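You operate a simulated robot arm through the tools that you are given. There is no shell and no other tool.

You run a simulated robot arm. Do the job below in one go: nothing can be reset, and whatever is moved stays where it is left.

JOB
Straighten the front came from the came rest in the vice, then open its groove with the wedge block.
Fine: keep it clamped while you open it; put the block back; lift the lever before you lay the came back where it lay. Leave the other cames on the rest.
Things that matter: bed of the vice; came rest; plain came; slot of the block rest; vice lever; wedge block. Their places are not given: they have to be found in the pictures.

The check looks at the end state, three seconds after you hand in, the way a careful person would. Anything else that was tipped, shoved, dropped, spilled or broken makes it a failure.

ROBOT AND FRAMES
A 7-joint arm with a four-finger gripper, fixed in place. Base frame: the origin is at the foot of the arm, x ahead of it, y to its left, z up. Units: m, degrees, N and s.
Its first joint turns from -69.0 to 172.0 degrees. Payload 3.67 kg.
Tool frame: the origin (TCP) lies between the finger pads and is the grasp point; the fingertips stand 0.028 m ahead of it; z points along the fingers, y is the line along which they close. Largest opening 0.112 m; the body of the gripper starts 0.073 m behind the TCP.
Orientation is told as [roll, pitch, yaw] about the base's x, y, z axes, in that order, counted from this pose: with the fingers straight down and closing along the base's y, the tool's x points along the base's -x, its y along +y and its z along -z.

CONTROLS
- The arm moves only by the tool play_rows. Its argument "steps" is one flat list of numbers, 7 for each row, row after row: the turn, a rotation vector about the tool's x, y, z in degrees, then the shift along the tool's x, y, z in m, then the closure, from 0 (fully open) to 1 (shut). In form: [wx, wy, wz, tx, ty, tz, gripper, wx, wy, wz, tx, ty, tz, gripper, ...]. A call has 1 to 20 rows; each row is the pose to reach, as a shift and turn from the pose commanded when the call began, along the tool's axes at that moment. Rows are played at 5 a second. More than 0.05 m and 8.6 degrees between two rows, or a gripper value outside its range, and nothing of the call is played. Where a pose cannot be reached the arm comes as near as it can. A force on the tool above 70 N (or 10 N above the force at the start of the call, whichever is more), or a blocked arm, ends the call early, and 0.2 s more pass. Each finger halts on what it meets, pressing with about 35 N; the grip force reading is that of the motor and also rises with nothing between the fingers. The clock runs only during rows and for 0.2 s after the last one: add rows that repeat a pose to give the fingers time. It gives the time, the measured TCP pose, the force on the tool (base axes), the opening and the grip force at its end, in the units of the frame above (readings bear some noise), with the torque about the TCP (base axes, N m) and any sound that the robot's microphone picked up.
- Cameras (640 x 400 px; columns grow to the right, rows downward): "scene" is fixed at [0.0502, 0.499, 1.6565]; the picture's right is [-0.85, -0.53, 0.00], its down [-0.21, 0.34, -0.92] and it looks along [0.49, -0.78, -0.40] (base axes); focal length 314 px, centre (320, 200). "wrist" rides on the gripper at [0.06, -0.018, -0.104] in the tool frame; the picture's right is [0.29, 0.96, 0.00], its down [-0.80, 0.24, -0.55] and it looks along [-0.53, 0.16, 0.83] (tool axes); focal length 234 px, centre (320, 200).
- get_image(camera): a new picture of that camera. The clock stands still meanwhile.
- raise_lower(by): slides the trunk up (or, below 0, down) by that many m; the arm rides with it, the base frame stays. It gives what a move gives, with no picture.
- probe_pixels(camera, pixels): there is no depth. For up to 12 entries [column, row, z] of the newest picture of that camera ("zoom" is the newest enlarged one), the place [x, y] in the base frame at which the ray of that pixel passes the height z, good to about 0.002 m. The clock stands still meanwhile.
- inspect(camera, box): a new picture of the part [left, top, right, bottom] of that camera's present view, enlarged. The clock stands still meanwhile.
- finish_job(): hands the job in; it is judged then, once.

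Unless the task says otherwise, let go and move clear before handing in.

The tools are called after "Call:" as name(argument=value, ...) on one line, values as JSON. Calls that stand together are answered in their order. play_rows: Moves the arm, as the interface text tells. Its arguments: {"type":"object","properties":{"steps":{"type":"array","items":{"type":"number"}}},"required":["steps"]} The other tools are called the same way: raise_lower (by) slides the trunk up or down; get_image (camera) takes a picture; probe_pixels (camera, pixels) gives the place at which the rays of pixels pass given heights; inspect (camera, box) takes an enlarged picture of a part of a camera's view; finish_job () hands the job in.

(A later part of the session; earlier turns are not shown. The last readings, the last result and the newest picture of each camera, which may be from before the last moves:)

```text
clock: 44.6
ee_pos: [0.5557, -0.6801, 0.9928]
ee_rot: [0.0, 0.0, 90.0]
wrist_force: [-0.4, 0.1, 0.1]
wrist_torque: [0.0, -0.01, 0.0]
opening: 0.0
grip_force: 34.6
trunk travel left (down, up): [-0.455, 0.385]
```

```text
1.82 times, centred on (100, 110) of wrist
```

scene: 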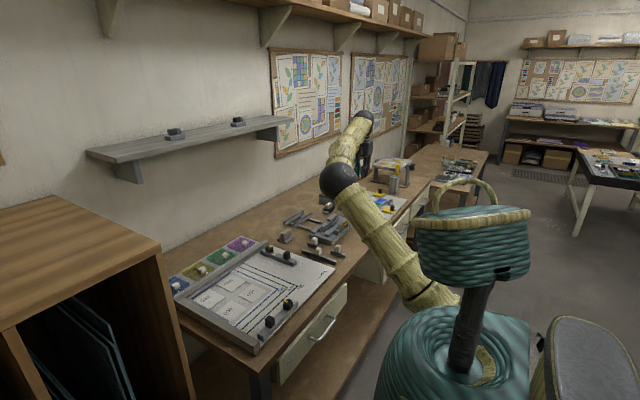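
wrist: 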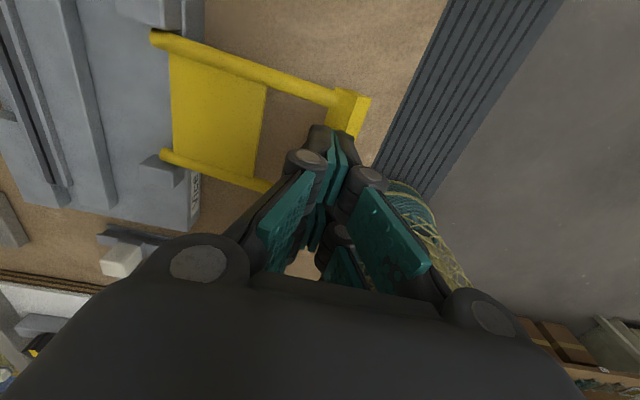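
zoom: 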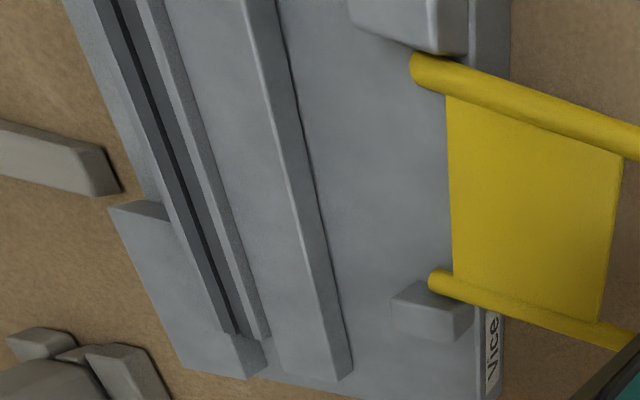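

The came looks straight now in the zoom and the jaw has advanced. I keep pressing down in small steps to find the lever's stop.

Call:
play_rows(steps=[0, 0, 0, 0, 0.0004, 0.004, 1, 0, 0, 0, 0, 0.0005, 0.008, 1, 0, 0, 0, 0, 0.0003, 0.012, 1, 0, 0, 0, 0, 0.0, 0.016, 1, 0, 0, 0, 0, 0, 0.016, 1])

Call:
get_image(camera="wrist")

Call:
inspect(camera="wrist", box=[0, 0, 200, 220])

```text
clock: 45.9
ee_pos: [0.5548, -0.6787, 0.9851]
ee_rot: [-0.5, 0.7, 90.0]
wrist_force: [-6.0, 5.0, 34.3]
wrist_torque: [0.78, 0.39, 0.02]
opening: 0.0
grip_force: 34.8
trunk travel left (down, up): [-0.455, 0.385]
stopped in row 5: the force on the tool passed its limit at 72 N (the readings are from after the stop); the commanded pose is now the measured one
```

```text
taken
```

wrist: 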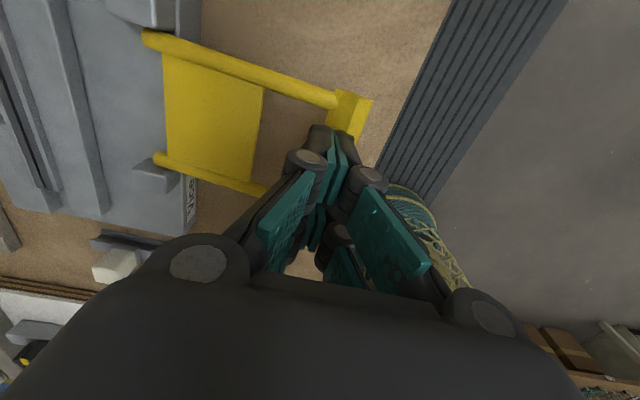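

```text
1.82 times, centred on (100, 110) of wrist
```

zoom: 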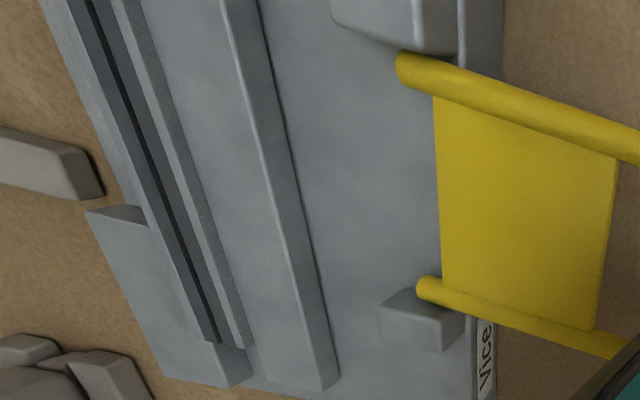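

The lever hit its stop (force rose past 70 N) with the handle horizontal; the came looks straight and pressed between jaws. I rise and see whether the lever stays down.

Call:
play_rows(steps=[0, 0, 0, 0, 0, -0.004, 1, 0, 0, 0, 0, 0, -0.01, 1, 0, 0, 0, 0, 0, -0.03, 1, 0, 0, 0, 0, 0, -0.07, 1, 0, 0, 0, 0, 0, -0.11, 1, 0, 0, 0, 0, 0, -0.14, 1, 0, 0, 0, 0, 0, -0.14, 1])

Call:
get_image(camera="wrist")

Call:
inspect(camera="scene", box=[300, 190, 380, 250])

```text
clock: 47.5
ee_pos: [0.5557, -0.6787, 1.1199]
ee_rot: [-0.3, 0.2, 90.1]
wrist_force: [0.4, -0.6, 0.0]
wrist_torque: [-0.01, -0.02, 0.0]
opening: 0.0
grip_force: 35.0
trunk travel left (down, up): [-0.455, 0.385]
```

```text
taken
```

wrist: 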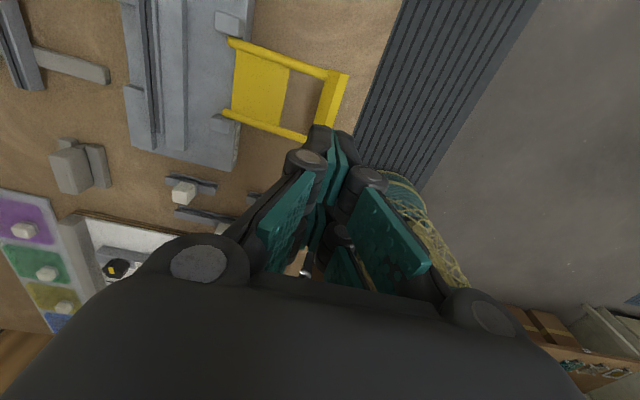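

```text
6.67 times, centred on (340, 220) of scene
```

zoom: 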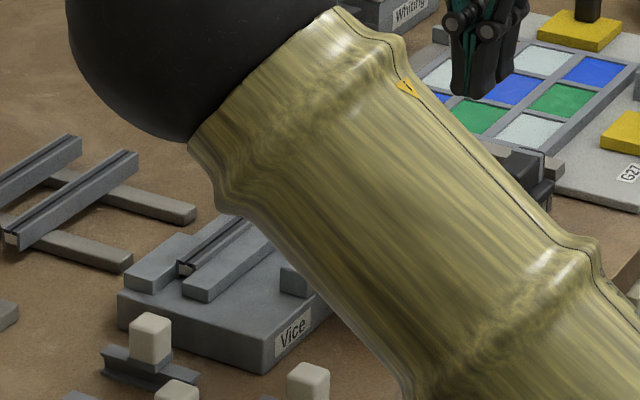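

The lever stays down and the came is clamped straight. I move over between vice and block with open fingers to inspect the clamped came.

Call:
play_rows(steps=[0.2, -0.3, 0, 0, -0.04, -0.01, 0.8, 0.2, -0.3, 0, 0, -0.08, -0.02, 0.5, 0.2, -0.3, 0, 0, -0.12, -0.02, 0.2, 0.2, -0.3, 0, 0, -0.16, -0.02, 0, 0.2, -0.3, 0, 0, -0.2, -0.02, 0, 0.2, -0.3, 0, 0, -0.225, -0.02, 0, 0.2, -0.3, 0, 0, -0.225, -0.02, 0])

Call:
get_image(camera="wrist")

Call:
inspect(camera="wrist", box=[280, 0, 460, 180])

```text
clock: 49.1
ee_pos: [0.7793, -0.6786, 1.1429]
ee_rot: [-0.4, 0.0, 90.1]
wrist_force: [0.2, 0.4, 1.0]
wrist_torque: [0.0, 0.0, 0.02]
opening: 0.1122
grip_force: 0.1
trunk travel left (down, up): [-0.455, 0.385]
```

```text
taken
```

wrist: 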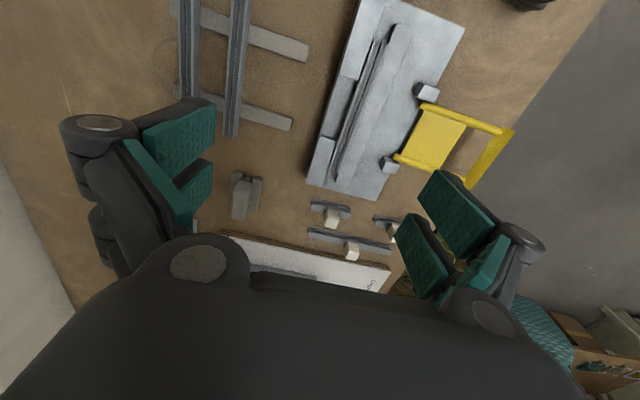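

```text
2.22 times, centred on (370, 90) of wrist
```

zoom: 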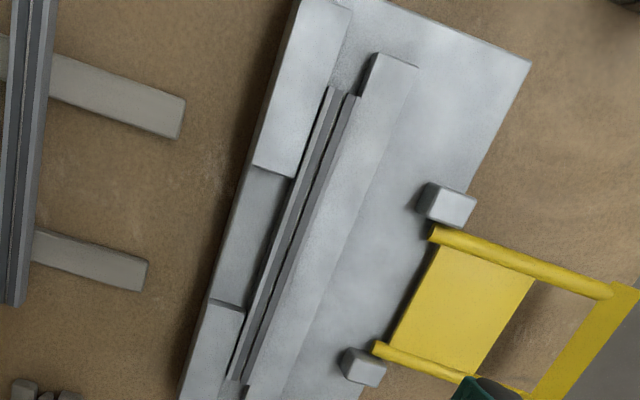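

The came is clamped straight between the jaws. I'll measure its groove line and ends with higher zooms.

Call:
inspect(camera="wrist", box=[325, 30, 421, 90])

Call:
probe_pixels(camera="zoom", pixels=[[320, 200, 0.947]])

Call:
inspect(camera="wrist", box=[300, 120, 396, 190])

```text
6.67 times, centred on (373, 60) of wrist
```

zoom: 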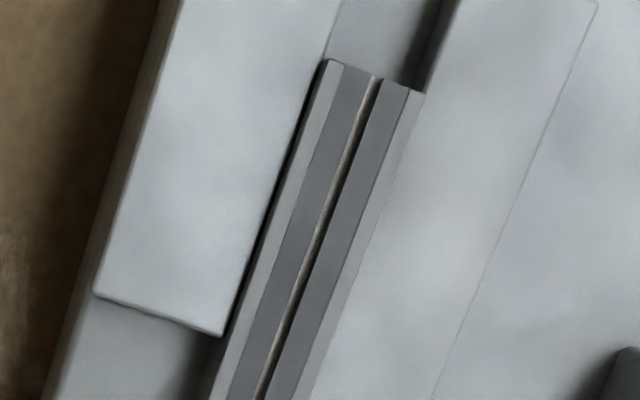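

```text
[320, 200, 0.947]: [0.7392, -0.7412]
```

```text
5.71 times, centred on (348, 155) of wrist
```

zoom: 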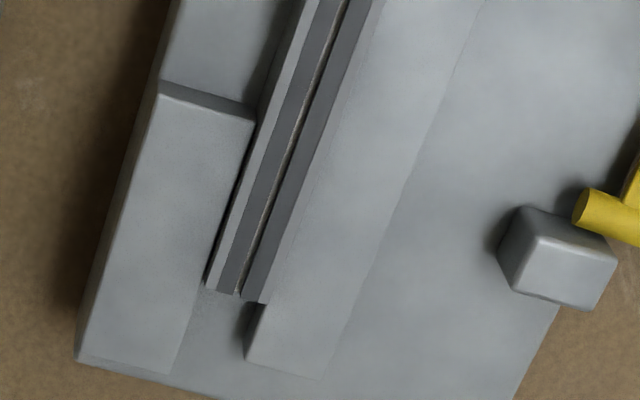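

Call:
probe_pixels(camera="zoom", pixels=[[207, 288, 0.947], [240, 295, 0.947], [266, 303, 0.947], [348, 3, 0.947], [312, 3, 0.947], [256, 118, 0.941], [205, 290, 0.941], [246, 358, 0.941]])

Call:
inspect(camera="wrist", box=[325, 30, 421, 90])

Call:
probe_pixels(camera="zoom", pixels=[[325, 60, 0.947], [377, 78, 0.947], [423, 92, 0.947], [265, 390, 0.947], [220, 390, 0.947], [310, 390, 0.947], [222, 335, 0.941], [320, 75, 0.941], [597, 5, 0.941]])

```text
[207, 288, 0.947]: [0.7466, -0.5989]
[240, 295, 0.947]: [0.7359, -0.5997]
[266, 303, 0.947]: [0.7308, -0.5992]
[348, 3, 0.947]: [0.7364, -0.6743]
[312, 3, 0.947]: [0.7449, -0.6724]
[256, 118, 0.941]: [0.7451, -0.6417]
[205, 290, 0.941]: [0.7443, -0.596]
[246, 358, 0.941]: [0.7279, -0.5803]
```

```text
6.67 times, centred on (373, 60) of wrist
```

zoom: 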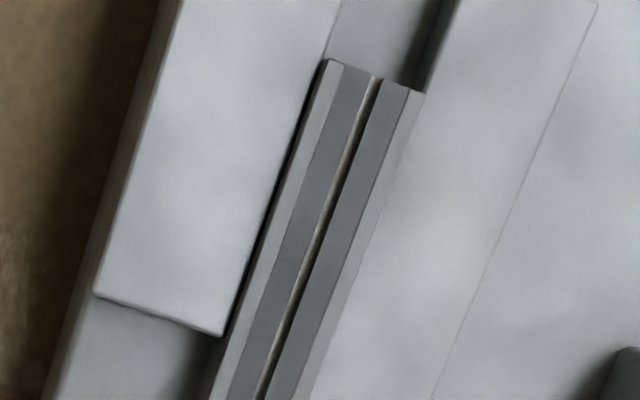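

```text
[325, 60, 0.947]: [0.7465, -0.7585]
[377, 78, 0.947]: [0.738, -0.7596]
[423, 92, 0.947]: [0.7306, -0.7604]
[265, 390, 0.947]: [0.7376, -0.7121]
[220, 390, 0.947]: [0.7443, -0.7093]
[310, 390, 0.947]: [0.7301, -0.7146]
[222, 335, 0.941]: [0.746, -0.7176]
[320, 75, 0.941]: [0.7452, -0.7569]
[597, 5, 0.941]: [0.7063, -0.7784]
```

The clamped came: x 0.7305–0.746, groove line x≈0.7375, y from -0.7605 to -0.599, top ≈0.947. Now I move above the wedge block at (0.860, -0.4995) with ~45 mm opening.

Call:
play_rows(steps=[-0.4, 0, 0, -0.035, -0.015, 0, 0.2, -0.4, 0, 0, -0.07, -0.032, 0, 0.4, -0.4, 0, 0, -0.11, -0.05, 0, 0.6, -0.4, 0, 0, -0.145, -0.066, 0.02, 0.6, -0.4, 0, 0, -0.179, -0.081, 0.04, 0.6, -0.4, 0, 0, -0.179, -0.081, 0.07, 0.6, -0.4, 0, 0, -0.179, -0.081, 0.093, 0.6, -0.4, 0, 0, -0.179, -0.081, 0.093, 0.6])

Call:
get_image(camera="wrist")

Call:
get_image(camera="scene")

```text
clock: 50.9
ee_pos: [0.8619, -0.5001, 1.0466]
ee_rot: [0.0, 0.0, 90.1]
wrist_force: [-0.7, -0.8, 0.2]
wrist_torque: [-0.01, 0.02, 0.01]
opening: 0.0448
grip_force: 0.0
trunk travel left (down, up): [-0.455, 0.385]
```

```text
taken
```

wrist: 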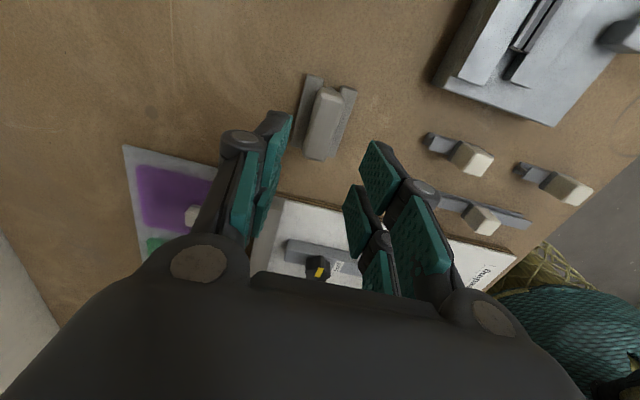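

```text
taken
```

scene: 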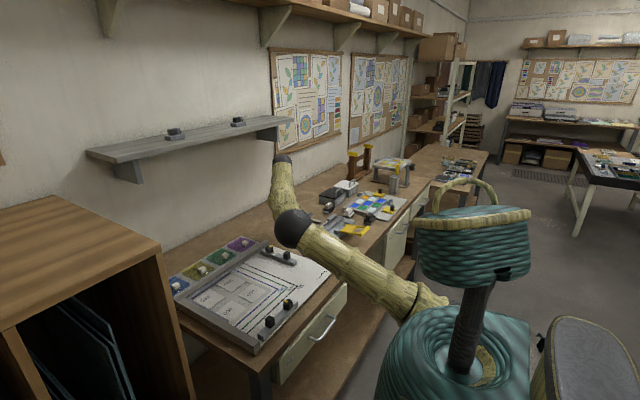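

Fingers are centred above the block (325,125). I descend with the arm to z≈0.965 and check elbow clearance.

Call:
play_rows(steps=[0, 0, 0, 0, 0.001, 0.03, 0.6, 0, 0, 0, 0, 0.001, 0.06, 0.6, 0, 0, 0, 0, 0.001, 0.082, 0.6, 0, 0, 0, 0, 0.001, 0.082, 0.6])

Call:
get_image(camera="wrist")

Call:
inspect(camera="scene", box=[230, 150, 380, 280])

```text
clock: 51.9
ee_pos: [0.8613, -0.4998, 0.9666]
ee_rot: [0.0, 0.0, 90.1]
wrist_force: [-0.9, -0.3, 0.2]
wrist_torque: [-0.02, -0.03, 0.01]
opening: 0.045
grip_force: 0.1
trunk travel left (down, up): [-0.455, 0.385]
```

```text
taken
```

wrist: 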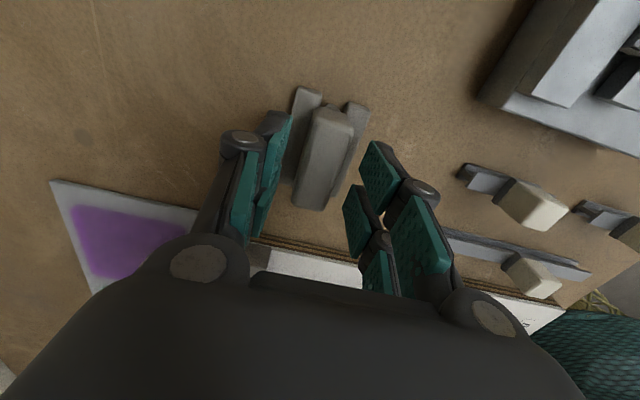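

```text
3.08 times, centred on (305, 215) of scene
```

zoom: 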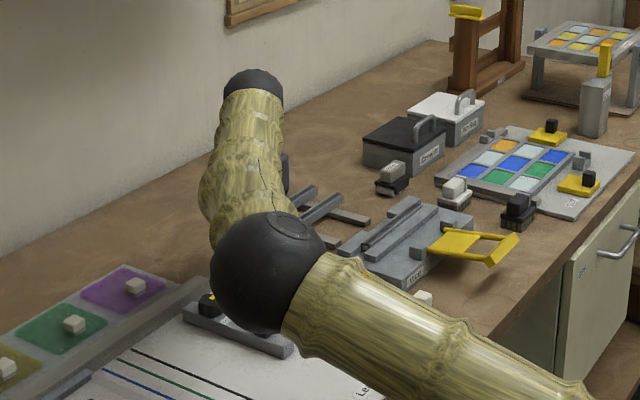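

Elbow is still well above the board (~0.2 m). The block is centred between the pads; I descend the last 18 mm and close.

Call:
play_rows(steps=[0, 0, 0, 0, 0.0005, 0.008, 0.6, 0, 0, 0, 0, 0.0005, 0.016, 0.6, 0, 0, 0, 0, 0.0005, 0.0185, 0.6, 0, 0, 0, 0, 0.0005, 0.0185, 0.6])

Call:
get_image(camera="wrist")

```text
clock: 52.9
ee_pos: [0.8603, -0.4998, 0.9484]
ee_rot: [0.0, 0.1, 90.1]
wrist_force: [0.6, 0.1, 0.2]
wrist_torque: [0.03, 0.03, 0.03]
opening: 0.0445
grip_force: 0.1
trunk travel left (down, up): [-0.455, 0.385]
```

```text
taken
```

wrist: 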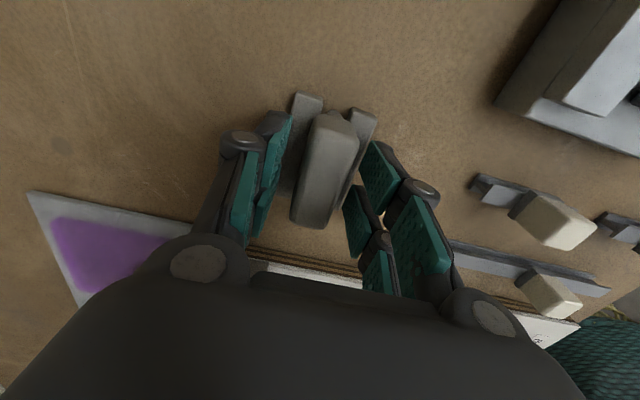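

Centred at (0.8605, -0.4998, 0.948). Close on the block.

Call:
play_rows(steps=[0, 0, 0, 0, 0, 0, 0.72, 0, 0, 0, 0, 0, 0, 0.8, 0, 0, 0, 0, 0, 0, 0.9, 0, 0, 0, 0, 0, 0, 1, 0, 0, 0, 0, 0, 0, 1])

Call:
inspect(camera="wrist", box=[220, 80, 440, 280])

```text
clock: 54.1
ee_pos: [0.8597, -0.4999, 0.9493]
ee_rot: [0.0, 0.0, 90.1]
wrist_force: [1.1, 0.2, 0.3]
wrist_torque: [0.02, -0.01, -0.01]
opening: 0.0231
grip_force: 35.3
trunk travel left (down, up): [-0.455, 0.385]
```

```text
2.00 times, centred on (330, 180) of wrist
```

zoom: 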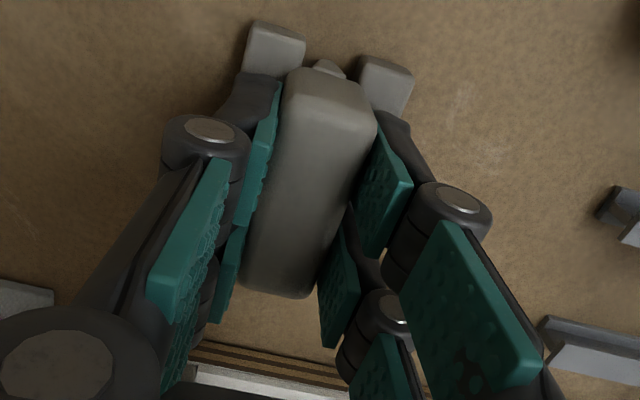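

The block is gripped (opening 0.0231, 35 N). Slow lift with check.

Call:
play_rows(steps=[0, 0, 0, 0, 0, -0.0015, 1, 0, 0, 0, 0, 0, -0.003, 1, 0, 0, 0, 0, 0, -0.0045, 1, 0, 0, 0, 0, 0, -0.006, 1, 0, 0, 0, 0, 0, -0.006, 1])

Call:
inspect(camera="wrist", box=[220, 80, 440, 280])

```text
clock: 55.3
ee_pos: [0.8601, -0.5015, 0.954]
ee_rot: [0.0, 0.1, 90.1]
wrist_force: [0.0, -0.1, -1.1]
wrist_torque: [-0.02, -0.01, 0.0]
opening: 0.0229
grip_force: 35.3
trunk travel left (down, up): [-0.455, 0.385]
```

```text
2.00 times, centred on (330, 180) of wrist
```

zoom: 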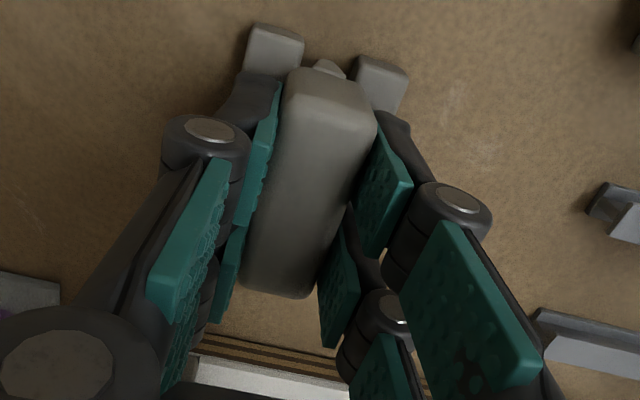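

The block lifts with the gripper (-1.1 N). I raise it to ~1.04 and view its blade from the scene camera.

Call:
play_rows(steps=[0, 0, 0, 0, 0, -0.01, 1, 0, 0, 0, 0, 0, -0.025, 1, 0, 0, 0, 0, 0, -0.045, 1, 0, 0, 0, 0, 0, -0.065, 1, 0, 0, 0, 0, 0, -0.085, 1, 0, 0, 0, 0, 0, -0.09, 1, 0, 0, 0, 0, 0, -0.09, 1])

Call:
inspect(camera="scene", box=[260, 180, 340, 240])

Call:
inspect(camera="wrist", box=[220, 80, 440, 280])

```text
clock: 56.9
ee_pos: [0.8605, -0.5005, 1.0442]
ee_rot: [-0.1, 0.1, 90.0]
wrist_force: [-0.1, 1.0, -1.4]
wrist_torque: [0.02, 0.02, 0.03]
opening: 0.0231
grip_force: 34.4
trunk travel left (down, up): [-0.455, 0.385]
```

```text
6.67 times, centred on (300, 210) of scene
```

zoom: 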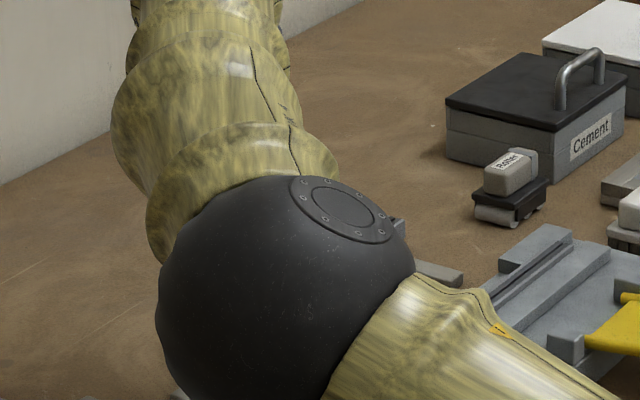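

```text
2.00 times, centred on (330, 180) of wrist
```

zoom: 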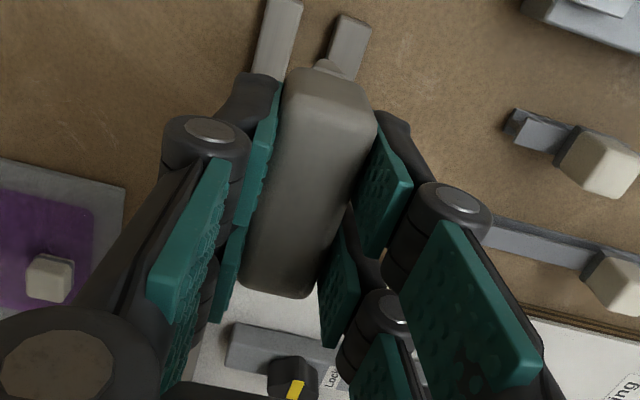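

The block's prow (328,65 in the zoom) faces -y. I carry it over to the +y end of the clamped came, hovering high.

Call:
play_rows(steps=[0, 0, 0, 0.005, 0.015, 0, 1, 0, 0, 0, 0.015, 0.04, 0, 1, 0, 0, 0, 0.03, 0.07, 0, 1, 0, 0, 0, 0.045, 0.1, 0, 1, 0, 0, 0, 0.056, 0.118, 0, 1, 0, 0, 0, 0.0595, 0.1227, 0.01, 1, 0, 0, 0, 0.0595, 0.1227, 0.01, 1])

Call:
get_image(camera="wrist")

Call:
inspect(camera="scene", box=[280, 170, 376, 250])

```text
clock: 58.5
ee_pos: [0.7373, -0.5597, 1.035]
ee_rot: [0.0, 0.0, 90.1]
wrist_force: [-0.4, -0.4, -0.7]
wrist_torque: [0.04, 0.0, -0.04]
opening: 0.023
grip_force: 34.7
trunk travel left (down, up): [-0.455, 0.385]
```

```text
taken
```

wrist: 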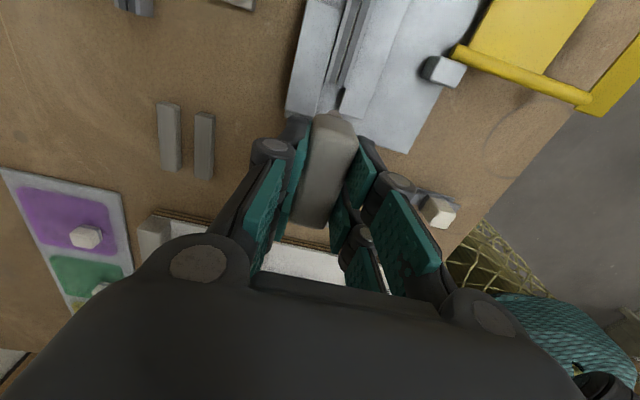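

```text
5.00 times, centred on (328, 210) of scene
```

zoom: 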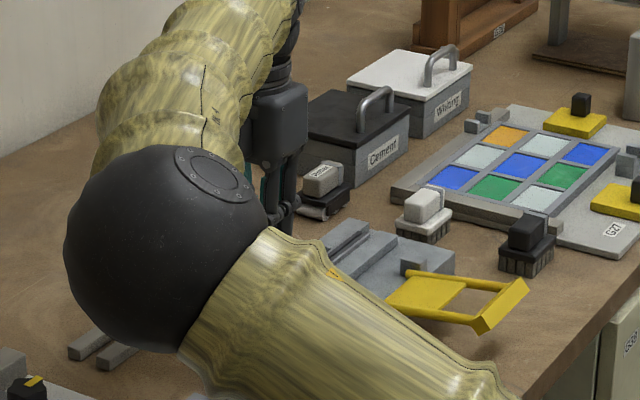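

I'll zoom on the block's nose and the came's groove line to check lateral alignment.

Call:
inspect(camera="wrist", box=[270, 0, 400, 160])

Call:
probe_pixels(camera="zoom", pixels=[[320, 200, 0.947], [312, 200, 0.947], [330, 180, 0.947]])

```text
2.50 times, centred on (335, 80) of wrist
```

zoom: 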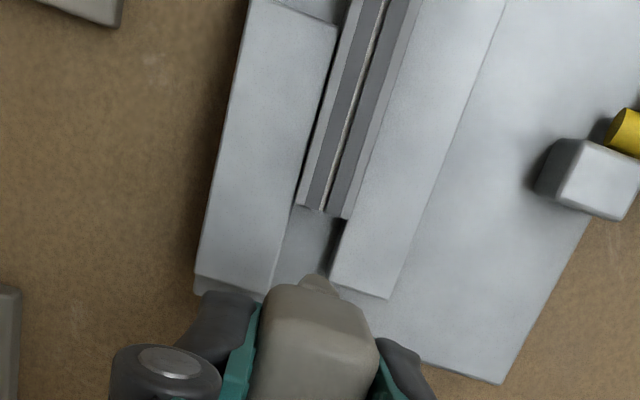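

```text
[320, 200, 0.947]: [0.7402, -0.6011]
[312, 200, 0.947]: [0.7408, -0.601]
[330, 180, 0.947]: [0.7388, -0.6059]
```

Call:
probe_pixels(camera="zoom", pixels=[[323, 207, 0.947], [352, 110, 0.947], [382, 8, 0.947], [317, 275, 0.99], [317, 275, 1.003], [300, 205, 0.947], [347, 217, 0.947], [303, 278, 1.003], [336, 288, 1.003], [285, 290, 1.028], [355, 300, 1.028]])

```text
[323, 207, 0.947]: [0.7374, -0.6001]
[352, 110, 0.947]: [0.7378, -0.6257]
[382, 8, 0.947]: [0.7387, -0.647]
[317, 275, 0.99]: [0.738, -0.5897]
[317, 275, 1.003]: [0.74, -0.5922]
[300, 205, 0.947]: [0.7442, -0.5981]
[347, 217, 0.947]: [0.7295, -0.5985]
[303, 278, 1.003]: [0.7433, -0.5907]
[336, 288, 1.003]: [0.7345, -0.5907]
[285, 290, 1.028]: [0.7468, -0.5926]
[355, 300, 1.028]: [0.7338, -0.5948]
```

Groove x≈0.738 and the nose lines up (x≈0.739, tip y≈-0.591 vs came end -0.599). I lower the blade to ~7 mm below the came top just before its +y end.

Call:
play_rows(steps=[0, 0, 0, 0, 0, 0.012, 1, 0, 0, 0, 0, 0, 0.024, 1, 0, 0, 0, 0, 0, 0.035, 1, 0, 0, 0, 0, 0, 0.041, 1, 0, 0, 0, 0, 0, 0.045, 1, 0, 0, 0, 0, 0, 0.045, 1])

Call:
inspect(camera="wrist", box=[250, 0, 410, 200])

Call:
inspect(camera="scene", box=[280, 170, 376, 250])

```text
clock: 59.9
ee_pos: [0.7391, -0.5601, 0.9896]
ee_rot: [0.0, 0.1, 90.1]
wrist_force: [0.2, -0.1, 0.4]
wrist_torque: [0.02, 0.0, 0.0]
opening: 0.0233
grip_force: 34.9
trunk travel left (down, up): [-0.455, 0.385]
```

```text
2.00 times, centred on (330, 100) of wrist
```

zoom: 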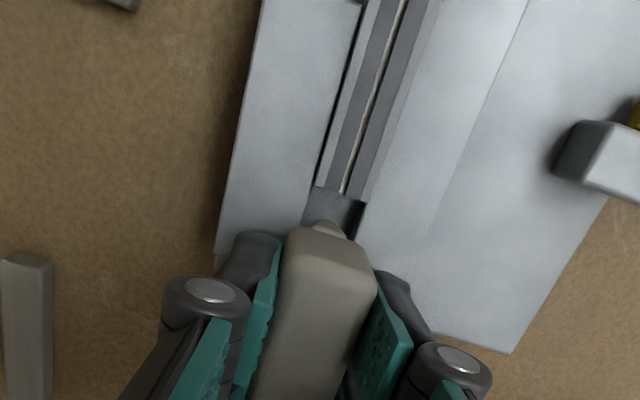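

```text
5.00 times, centred on (328, 210) of scene
```

zoom: 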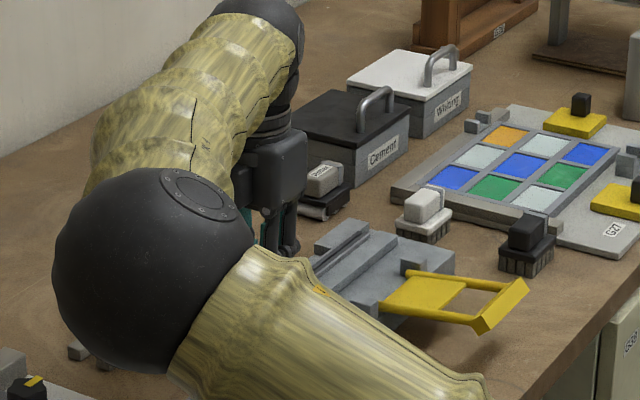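

Call:
inspect(camera="wrist", box=[300, 60, 364, 124])

```text
6.25 times, centred on (332, 92) of wrist
```

zoom: 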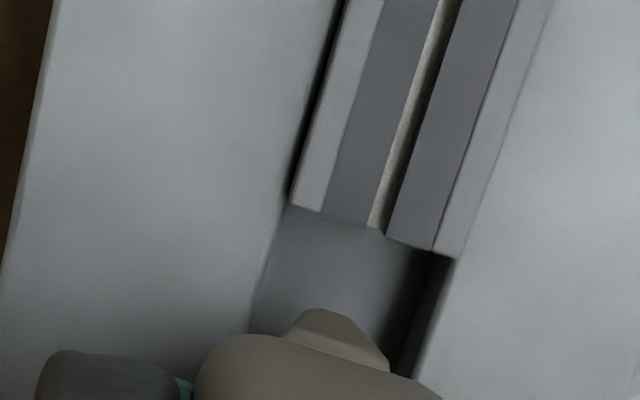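

The blade is V-shaped (≈3.5 mm at its bottom edge) and lines up with the groove's mouth. I push slowly in -y, 10 mm, to enter the groove's end.

Call:
play_rows(steps=[0, 0, 0, 0.003, 0, 0, 1, 0, 0, 0, 0.006, 0, 0, 1, 0, 0, 0, 0.008, 0, 0, 1, 0, 0, 0, 0.01, 0, 0, 1, 0, 0, 0, 0.012, 0, 0, 1, 0, 0, 0, 0.012, 0, 0, 1])

Call:
inspect(camera="wrist", box=[290, 50, 374, 124])

```text
clock: 61.3
ee_pos: [0.7389, -0.5717, 0.9889]
ee_rot: [0.0, 0.1, 90.0]
wrist_force: [-0.5, 8.1, 1.1]
wrist_torque: [0.35, 0.04, -0.03]
opening: 0.023
grip_force: 34.3
trunk travel left (down, up): [-0.455, 0.385]
```

```text
5.41 times, centred on (332, 87) of wrist
```

zoom: 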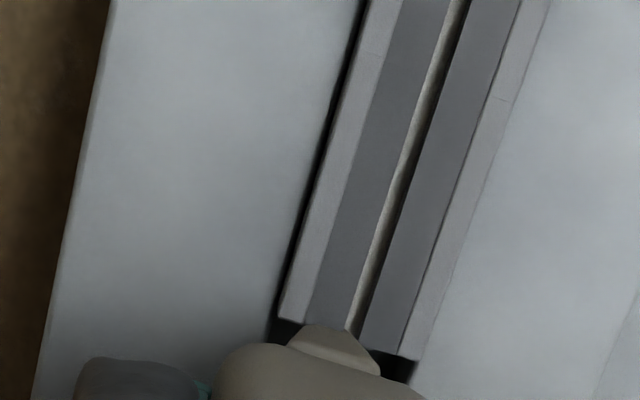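

The blade's blunt front touched the came's end (8 N in y) without entering. I back off, rise above the came, and instead press the V-edge down into the groove from above.

Call:
play_rows(steps=[0, 0, 0, -0.004, 0, 0, 1, 0, 0, 0, -0.008, 0, 0, 1, 0, 0, 0, -0.008, 0, -0.008, 1, 0, 0, 0, -0.008, 0, -0.018, 1, 0, 0, 0, 0.01, 0, -0.018, 1, 0, 0, 0, 0.03, 0, -0.018, 1, 0, 0, 0, 0.05, 0, -0.018, 1, 0, 0, 0, 0.058, 0, -0.018, 1, 0, 0, 0, 0.058, 0, -0.018, 1])

Call:
get_image(camera="wrist")

Call:
inspect(camera="wrist", box=[290, 40, 374, 124])

```text
clock: 63.3
ee_pos: [0.7399, -0.63, 1.0065]
ee_rot: [0.0, 0.0, 90.0]
wrist_force: [-0.2, 0.4, 0.5]
wrist_torque: [0.03, 0.01, 0.01]
opening: 0.0234
grip_force: 35.1
trunk travel left (down, up): [-0.455, 0.385]
```

```text
taken
```

wrist: 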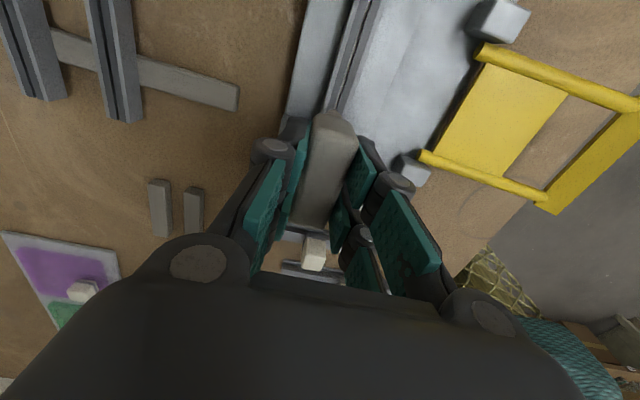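

```text
4.76 times, centred on (332, 82) of wrist
```

zoom: 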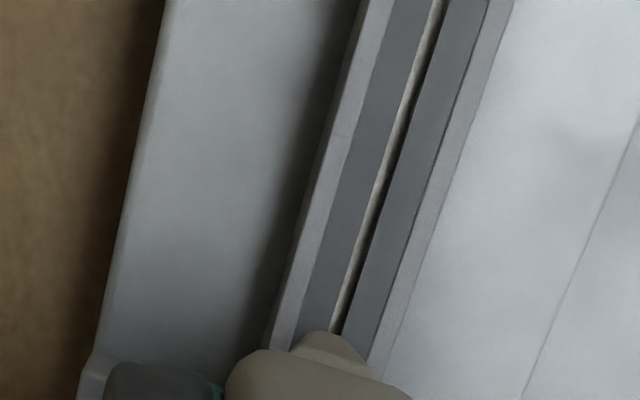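

Call:
probe_pixels(camera="zoom", pixels=[[308, 331, 0.957], [342, 337, 0.957], [325, 334, 0.957], [333, 332, 0.947], [343, 332, 0.947], [436, 5, 0.947], [272, 345, 0.947], [372, 355, 0.947]])

```text
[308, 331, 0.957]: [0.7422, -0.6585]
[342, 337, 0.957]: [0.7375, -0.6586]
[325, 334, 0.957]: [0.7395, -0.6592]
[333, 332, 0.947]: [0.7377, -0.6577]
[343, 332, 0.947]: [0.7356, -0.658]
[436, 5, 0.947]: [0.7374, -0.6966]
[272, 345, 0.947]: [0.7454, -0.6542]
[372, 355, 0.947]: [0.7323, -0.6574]
```

The blade's edge centre (x≈0.7396) is ~2 mm to +x of the groove (≈0.737). I shift -2 mm and lower to just above the came top, then re-measure.

Call:
play_rows(steps=[0, 0, 0, 0, 0.002, 0, 1, 0, 0, 0, 0, 0.002, 0.004, 1, 0, 0, 0, 0, 0.002, 0.008, 1, 0, 0, 0, 0, 0.002, 0.008, 1])

Call:
inspect(camera="wrist", box=[300, 70, 364, 120])

```text
clock: 64.3
ee_pos: [0.7361, -0.6308, 0.9986]
ee_rot: [0.0, 0.0, 90.1]
wrist_force: [0.5, 0.1, -1.4]
wrist_torque: [-0.02, -0.03, -0.03]
opening: 0.0235
grip_force: 35.0
trunk travel left (down, up): [-0.455, 0.385]
```

```text
8.00 times, centred on (332, 95) of wrist
```

zoom: 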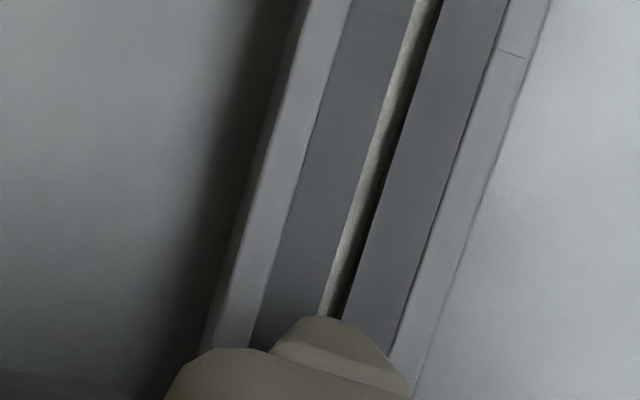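

Still ~1.2 mm off to +x (edge centre col 318 vs slit centre col 333 at 12 px/mm). I shift 1 mm more to -x and press down gently.

Call:
play_rows(steps=[0, 0, 0, 0, 0.0011, 0, 1, 0, 0, 0, 0, 0.0011, 0.001, 1, 0, 0, 0, 0, 0.0011, 0.002, 1, 0, 0, 0, 0, 0.0011, 0.003, 1, 0, 0, 0, 0, 0.0011, 0.003, 1])

Call:
inspect(camera="wrist", box=[300, 70, 364, 120])

```text
clock: 65.5
ee_pos: [0.7349, -0.6302, 0.9967]
ee_rot: [0.1, 0.0, 90.1]
wrist_force: [-0.8, -0.2, 0.5]
wrist_torque: [0.0, 0.01, 0.03]
opening: 0.0233
grip_force: 35.9
trunk travel left (down, up): [-0.455, 0.385]
```

```text
8.00 times, centred on (332, 95) of wrist
```

zoom: 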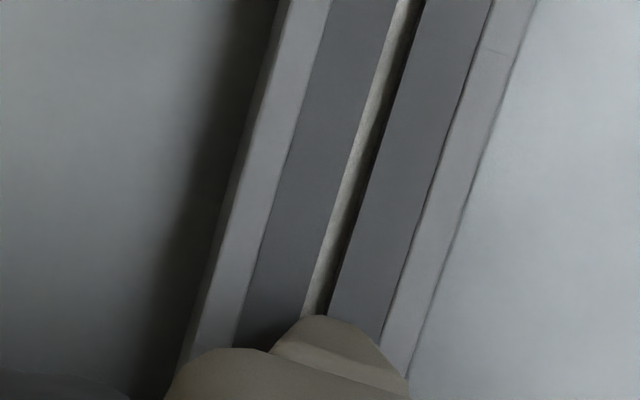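

The edge is now aligned with the slit (both ≈ col 317). I press down in 1 mm steps, 4 mm.

Call:
play_rows(steps=[0, 0, 0, 0, 0, 0.001, 1, 0, 0, 0, 0, 0, 0.002, 1, 0, 0, 0, 0, 0, 0.003, 1, 0, 0, 0, 0, 0, 0.003, 1])

Call:
inspect(camera="wrist", box=[300, 70, 364, 120])

```text
clock: 66.5
ee_pos: [0.7349, -0.6306, 0.993]
ee_rot: [0.0, 0.2, 90.1]
wrist_force: [-1.0, 0.6, 2.6]
wrist_torque: [0.04, 0.0, -0.01]
opening: 0.0233
grip_force: 34.9
trunk travel left (down, up): [-0.455, 0.385]
```

```text
8.00 times, centred on (332, 95) of wrist
```

zoom: 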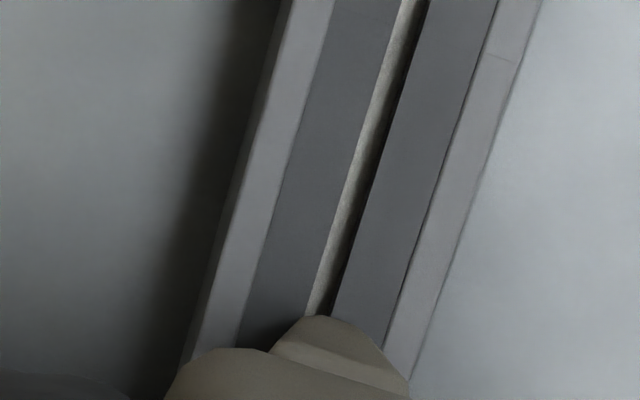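

Contact begins (about 3–4 N). I press a further 3 mm and watch force and slit.

Call:
play_rows(steps=[0, 0, 0, 0, 0, 0.001, 1, 0, 0, 0, 0, 0, 0.002, 1, 0, 0, 0, 0, 0, 0.003, 1, 0, 0, 0, 0, 0, 0.003, 1])

Call:
inspect(camera="wrist", box=[300, 70, 364, 120])

```text
clock: 67.5
ee_pos: [0.7345, -0.6308, 0.9939]
ee_rot: [-0.2, 0.2, 90.1]
wrist_force: [6.3, -5.4, 24.9]
wrist_torque: [-0.1, -0.34, -0.01]
opening: 0.0234
grip_force: 35.3
trunk travel left (down, up): [-0.455, 0.385]
```

```text
8.00 times, centred on (332, 95) of wrist
```

zoom: 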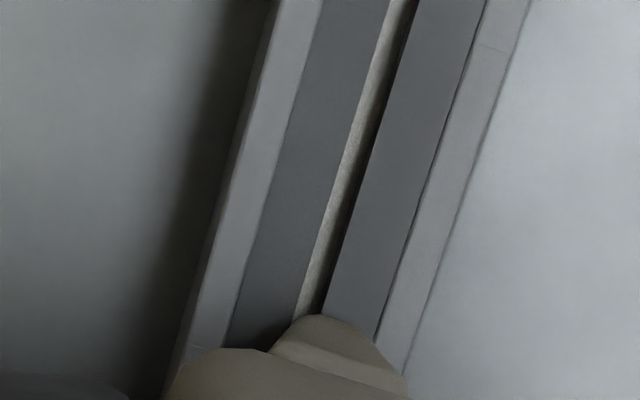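

The blade now bears on the groove with ~25 N (x reaction +6 N, so it sits slightly to -x). I correct +0.6 mm in x and slide in -y under this pressure to see if the lips open.

Call:
play_rows(steps=[0, 0, 0, 0, -0.0006, -0.001, 1, 0, 0, 0, 0.002, -0.0006, -0.001, 1, 0, 0, 0, 0.006, -0.0006, -0.001, 1, 0, 0, 0, 0.01, -0.0006, -0.001, 1, 0, 0, 0, 0.015, -0.0006, -0.001, 1, 0, 0, 0, 0.015, -0.0006, -0.001, 1])

Call:
get_image(camera="wrist")

Call:
inspect(camera="wrist", box=[300, 70, 364, 120])

Call:
inspect(camera="scene", box=[290, 190, 354, 240])

```text
clock: 68.9
ee_pos: [0.7356, -0.6445, 0.9949]
ee_rot: [-0.1, 0.1, 90.1]
wrist_force: [0.8, 5.3, 15.6]
wrist_torque: [0.28, -0.03, -0.01]
opening: 0.0231
grip_force: 35.3
trunk travel left (down, up): [-0.455, 0.385]
```

```text
taken
```

wrist: 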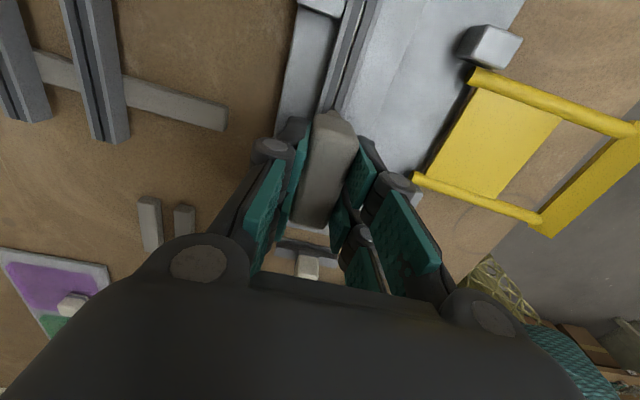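

```text
8.00 times, centred on (332, 95) of wrist
```

zoom: 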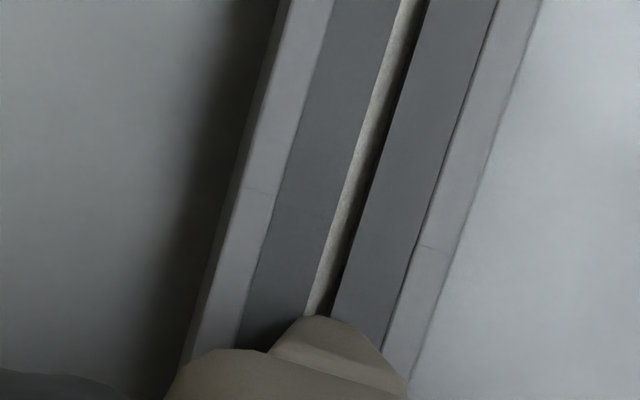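

```text
8.00 times, centred on (322, 215) of scene
```

zoom: 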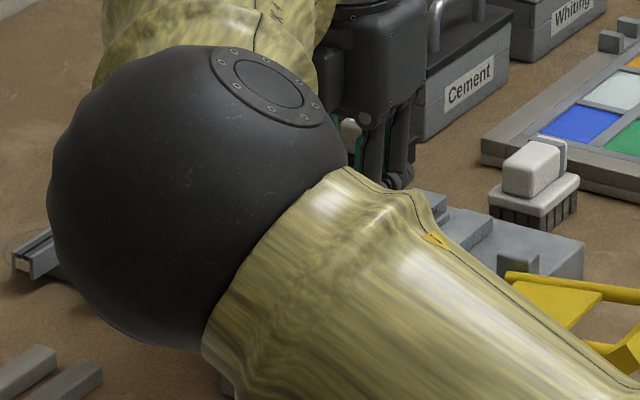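

Sliding works (x reaction gone, Fz≈16 N, friction 5 N). I continue the stroke to the -y end of the came.

Call:
play_rows(steps=[0, 0, 0, 0.007, 0, 0, 1, 0, 0, 0, 0.014, 0, 0, 1, 0, 0, 0, 0.021, 0, 0, 1, 0, 0, 0, 0.028, 0, 0, 1, 0, 0, 0, 0.035, 0, 0, 1, 0, 0, 0, 0.042, 0, 0, 1, 0, 0, 0, 0.049, 0, 0, 1, 0, 0, 0, 0.056, 0, 0, 1, 0, 0, 0, 0.063, 0, 0, 1, 0, 0, 0, 0.07, 0, 0, 1, 0, 0, 0, 0.077, 0, 0, 1, 0, 0, 0, 0.084, 0, 0, 1, 0, 0, 0, 0.088, 0, 0, 1, 0, 0, 0, 0.088, 0, 0, 1])

Call:
get_image(camera="wrist")

Call:
inspect(camera="scene", box=[290, 190, 354, 240])

```text
clock: 71.9
ee_pos: [0.7358, -0.7319, 0.9944]
ee_rot: [-0.2, 0.2, 90.2]
wrist_force: [0.4, 6.9, 20.4]
wrist_torque: [0.33, 0.02, 0.0]
opening: 0.0232
grip_force: 35.6
trunk travel left (down, up): [-0.455, 0.385]
```

```text
taken
```

wrist: 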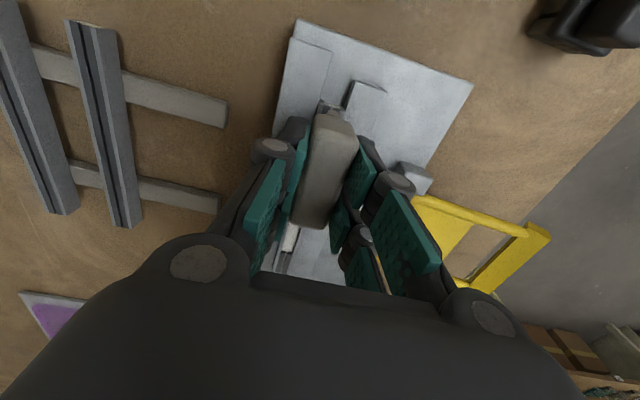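

```text
8.00 times, centred on (322, 215) of scene
```

zoom: 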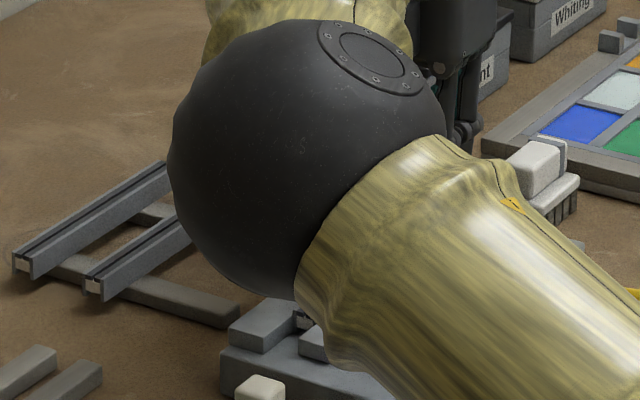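

Behind the block, at about (290,240), a wide whitish strip shows. I'll enlarge it to see whether the groove opened.

Call:
inspect(camera="wrist", box=[262, 205, 358, 290])

Call:
inspect(camera="wrist", box=[290, 70, 374, 130])

Call:
inspect(camera="scene", box=[312, 222, 344, 246])

```text
4.71 times, centred on (310, 248) of wrist
```

zoom: 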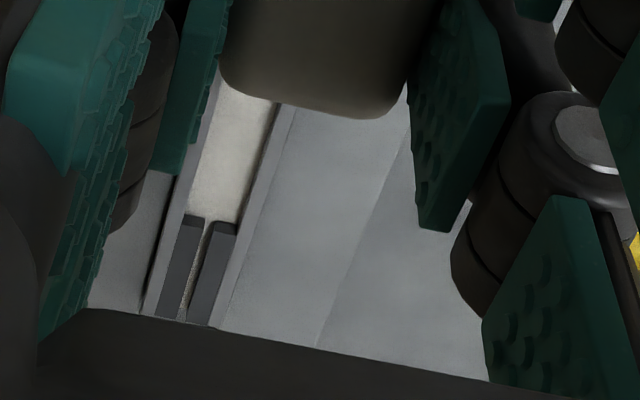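

```text
6.67 times, centred on (332, 100) of wrist
```

zoom: 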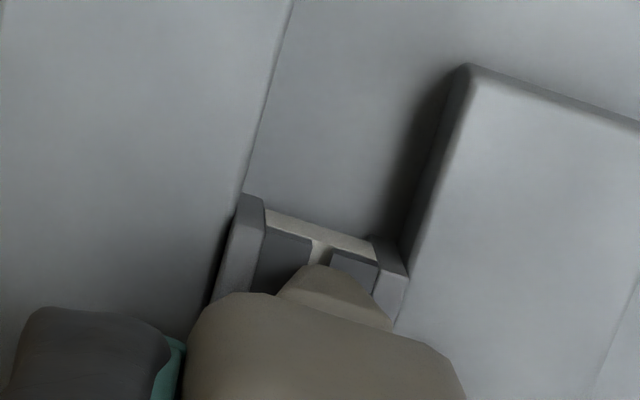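

```text
16.00 times, centred on (328, 234) of scene
```

zoom: 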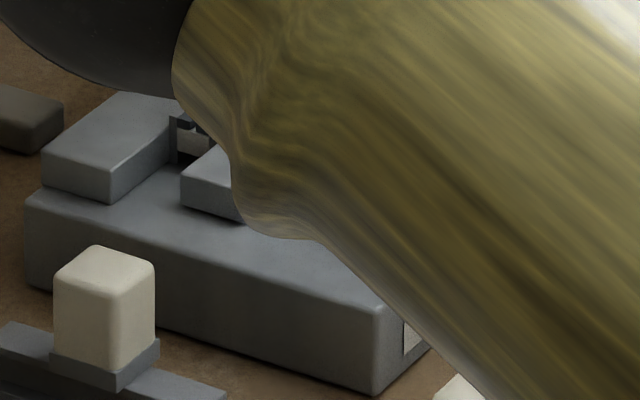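

The groove is open (pale interior) behind the block; the lips remain closed at the +y end part and just ahead of the blade at the -y end. I'll probe where the boundaries are.

Call:
inspect(camera="wrist", box=[262, 205, 358, 290])

Call:
probe_pixels(camera="zoom", pixels=[[190, 218, 0.947], [225, 225, 0.947], [190, 320, 0.947], [230, 100, 0.947]])

Call:
inspect(camera="wrist", box=[290, 70, 374, 130])

Call:
probe_pixels(camera="zoom", pixels=[[265, 212, 0.947], [395, 260, 0.947], [320, 240, 0.945], [310, 265, 0.947], [345, 255, 0.947]])

```text
4.71 times, centred on (310, 248) of wrist
```

zoom: 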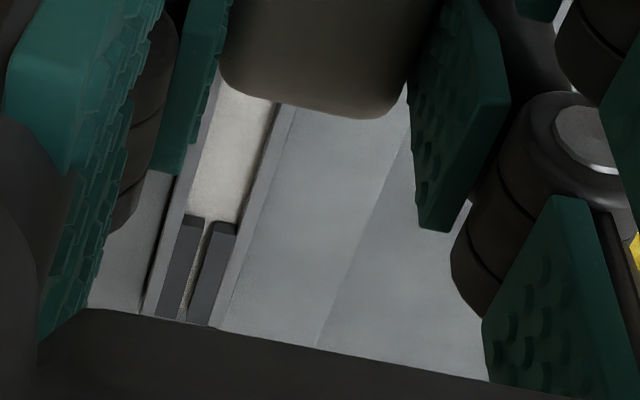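

```text
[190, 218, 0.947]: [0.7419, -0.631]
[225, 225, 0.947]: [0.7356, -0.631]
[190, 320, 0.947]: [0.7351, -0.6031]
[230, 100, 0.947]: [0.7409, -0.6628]
```

```text
6.67 times, centred on (332, 100) of wrist
```

zoom: 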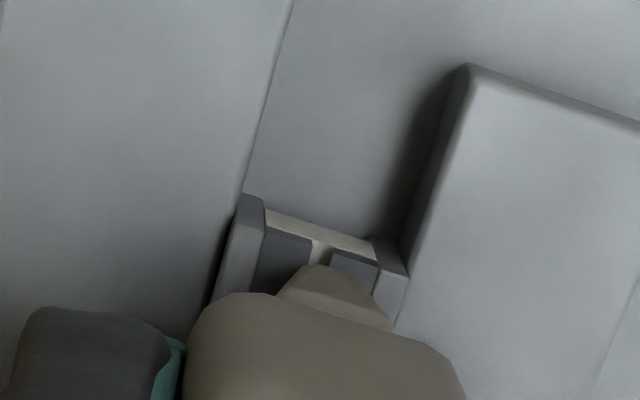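

```text
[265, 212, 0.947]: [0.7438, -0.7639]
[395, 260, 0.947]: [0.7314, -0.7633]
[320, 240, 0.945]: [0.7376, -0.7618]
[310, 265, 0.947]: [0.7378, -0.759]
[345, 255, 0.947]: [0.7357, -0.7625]
```

The opening follows the block's centre: it runs from y=-0.631 (where I set down) to the present -0.732. I continue the stroke until the centre passes the -y end at -0.7605.

Call:
play_rows(steps=[0, 0, 0, 0.005, 0, -0.0005, 1, 0, 0, 0, 0.01, 0, -0.0005, 1, 0, 0, 0, 0.015, 0, -0.0005, 1, 0, 0, 0, 0.02, 0, -0.0005, 1, 0, 0, 0, 0.025, 0, -0.0005, 1, 0, 0, 0, 0.03, 0, -0.0005, 1, 0, 0, 0, 0.034, 0, -0.0005, 1, 0, 0, 0, 0.034, 0, -0.0005, 1])

Call:
get_image(camera="wrist")

Call:
inspect(camera="wrist", box=[262, 195, 358, 290])

```text
clock: 73.7
ee_pos: [0.7352, -0.7664, 0.9937]
ee_rot: [0.0, 0.1, 90.1]
wrist_force: [0.7, 3.4, 11.4]
wrist_torque: [0.32, 0.0, 0.0]
opening: 0.0235
grip_force: 34.5
trunk travel left (down, up): [-0.455, 0.385]
```

```text
taken
```

wrist: 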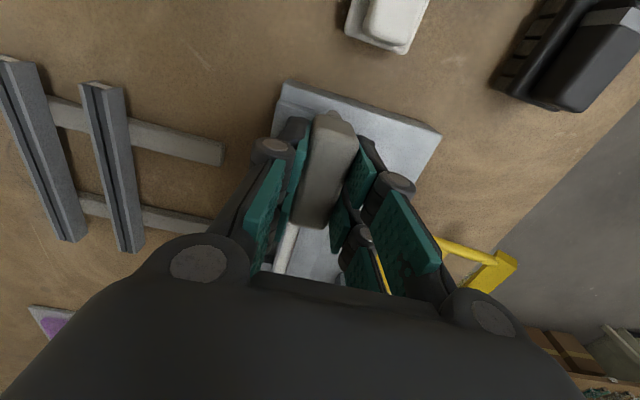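

```text
4.21 times, centred on (310, 242) of wrist
```

zoom: 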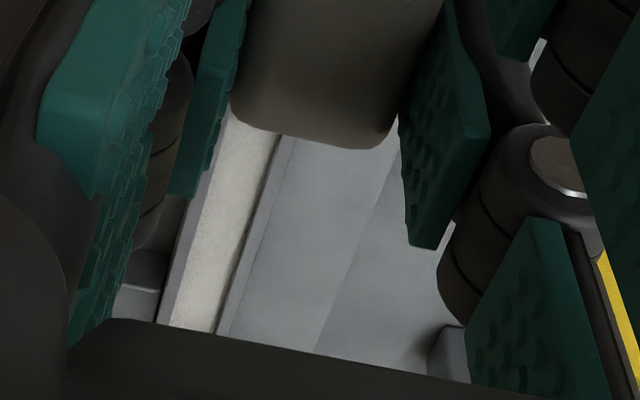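

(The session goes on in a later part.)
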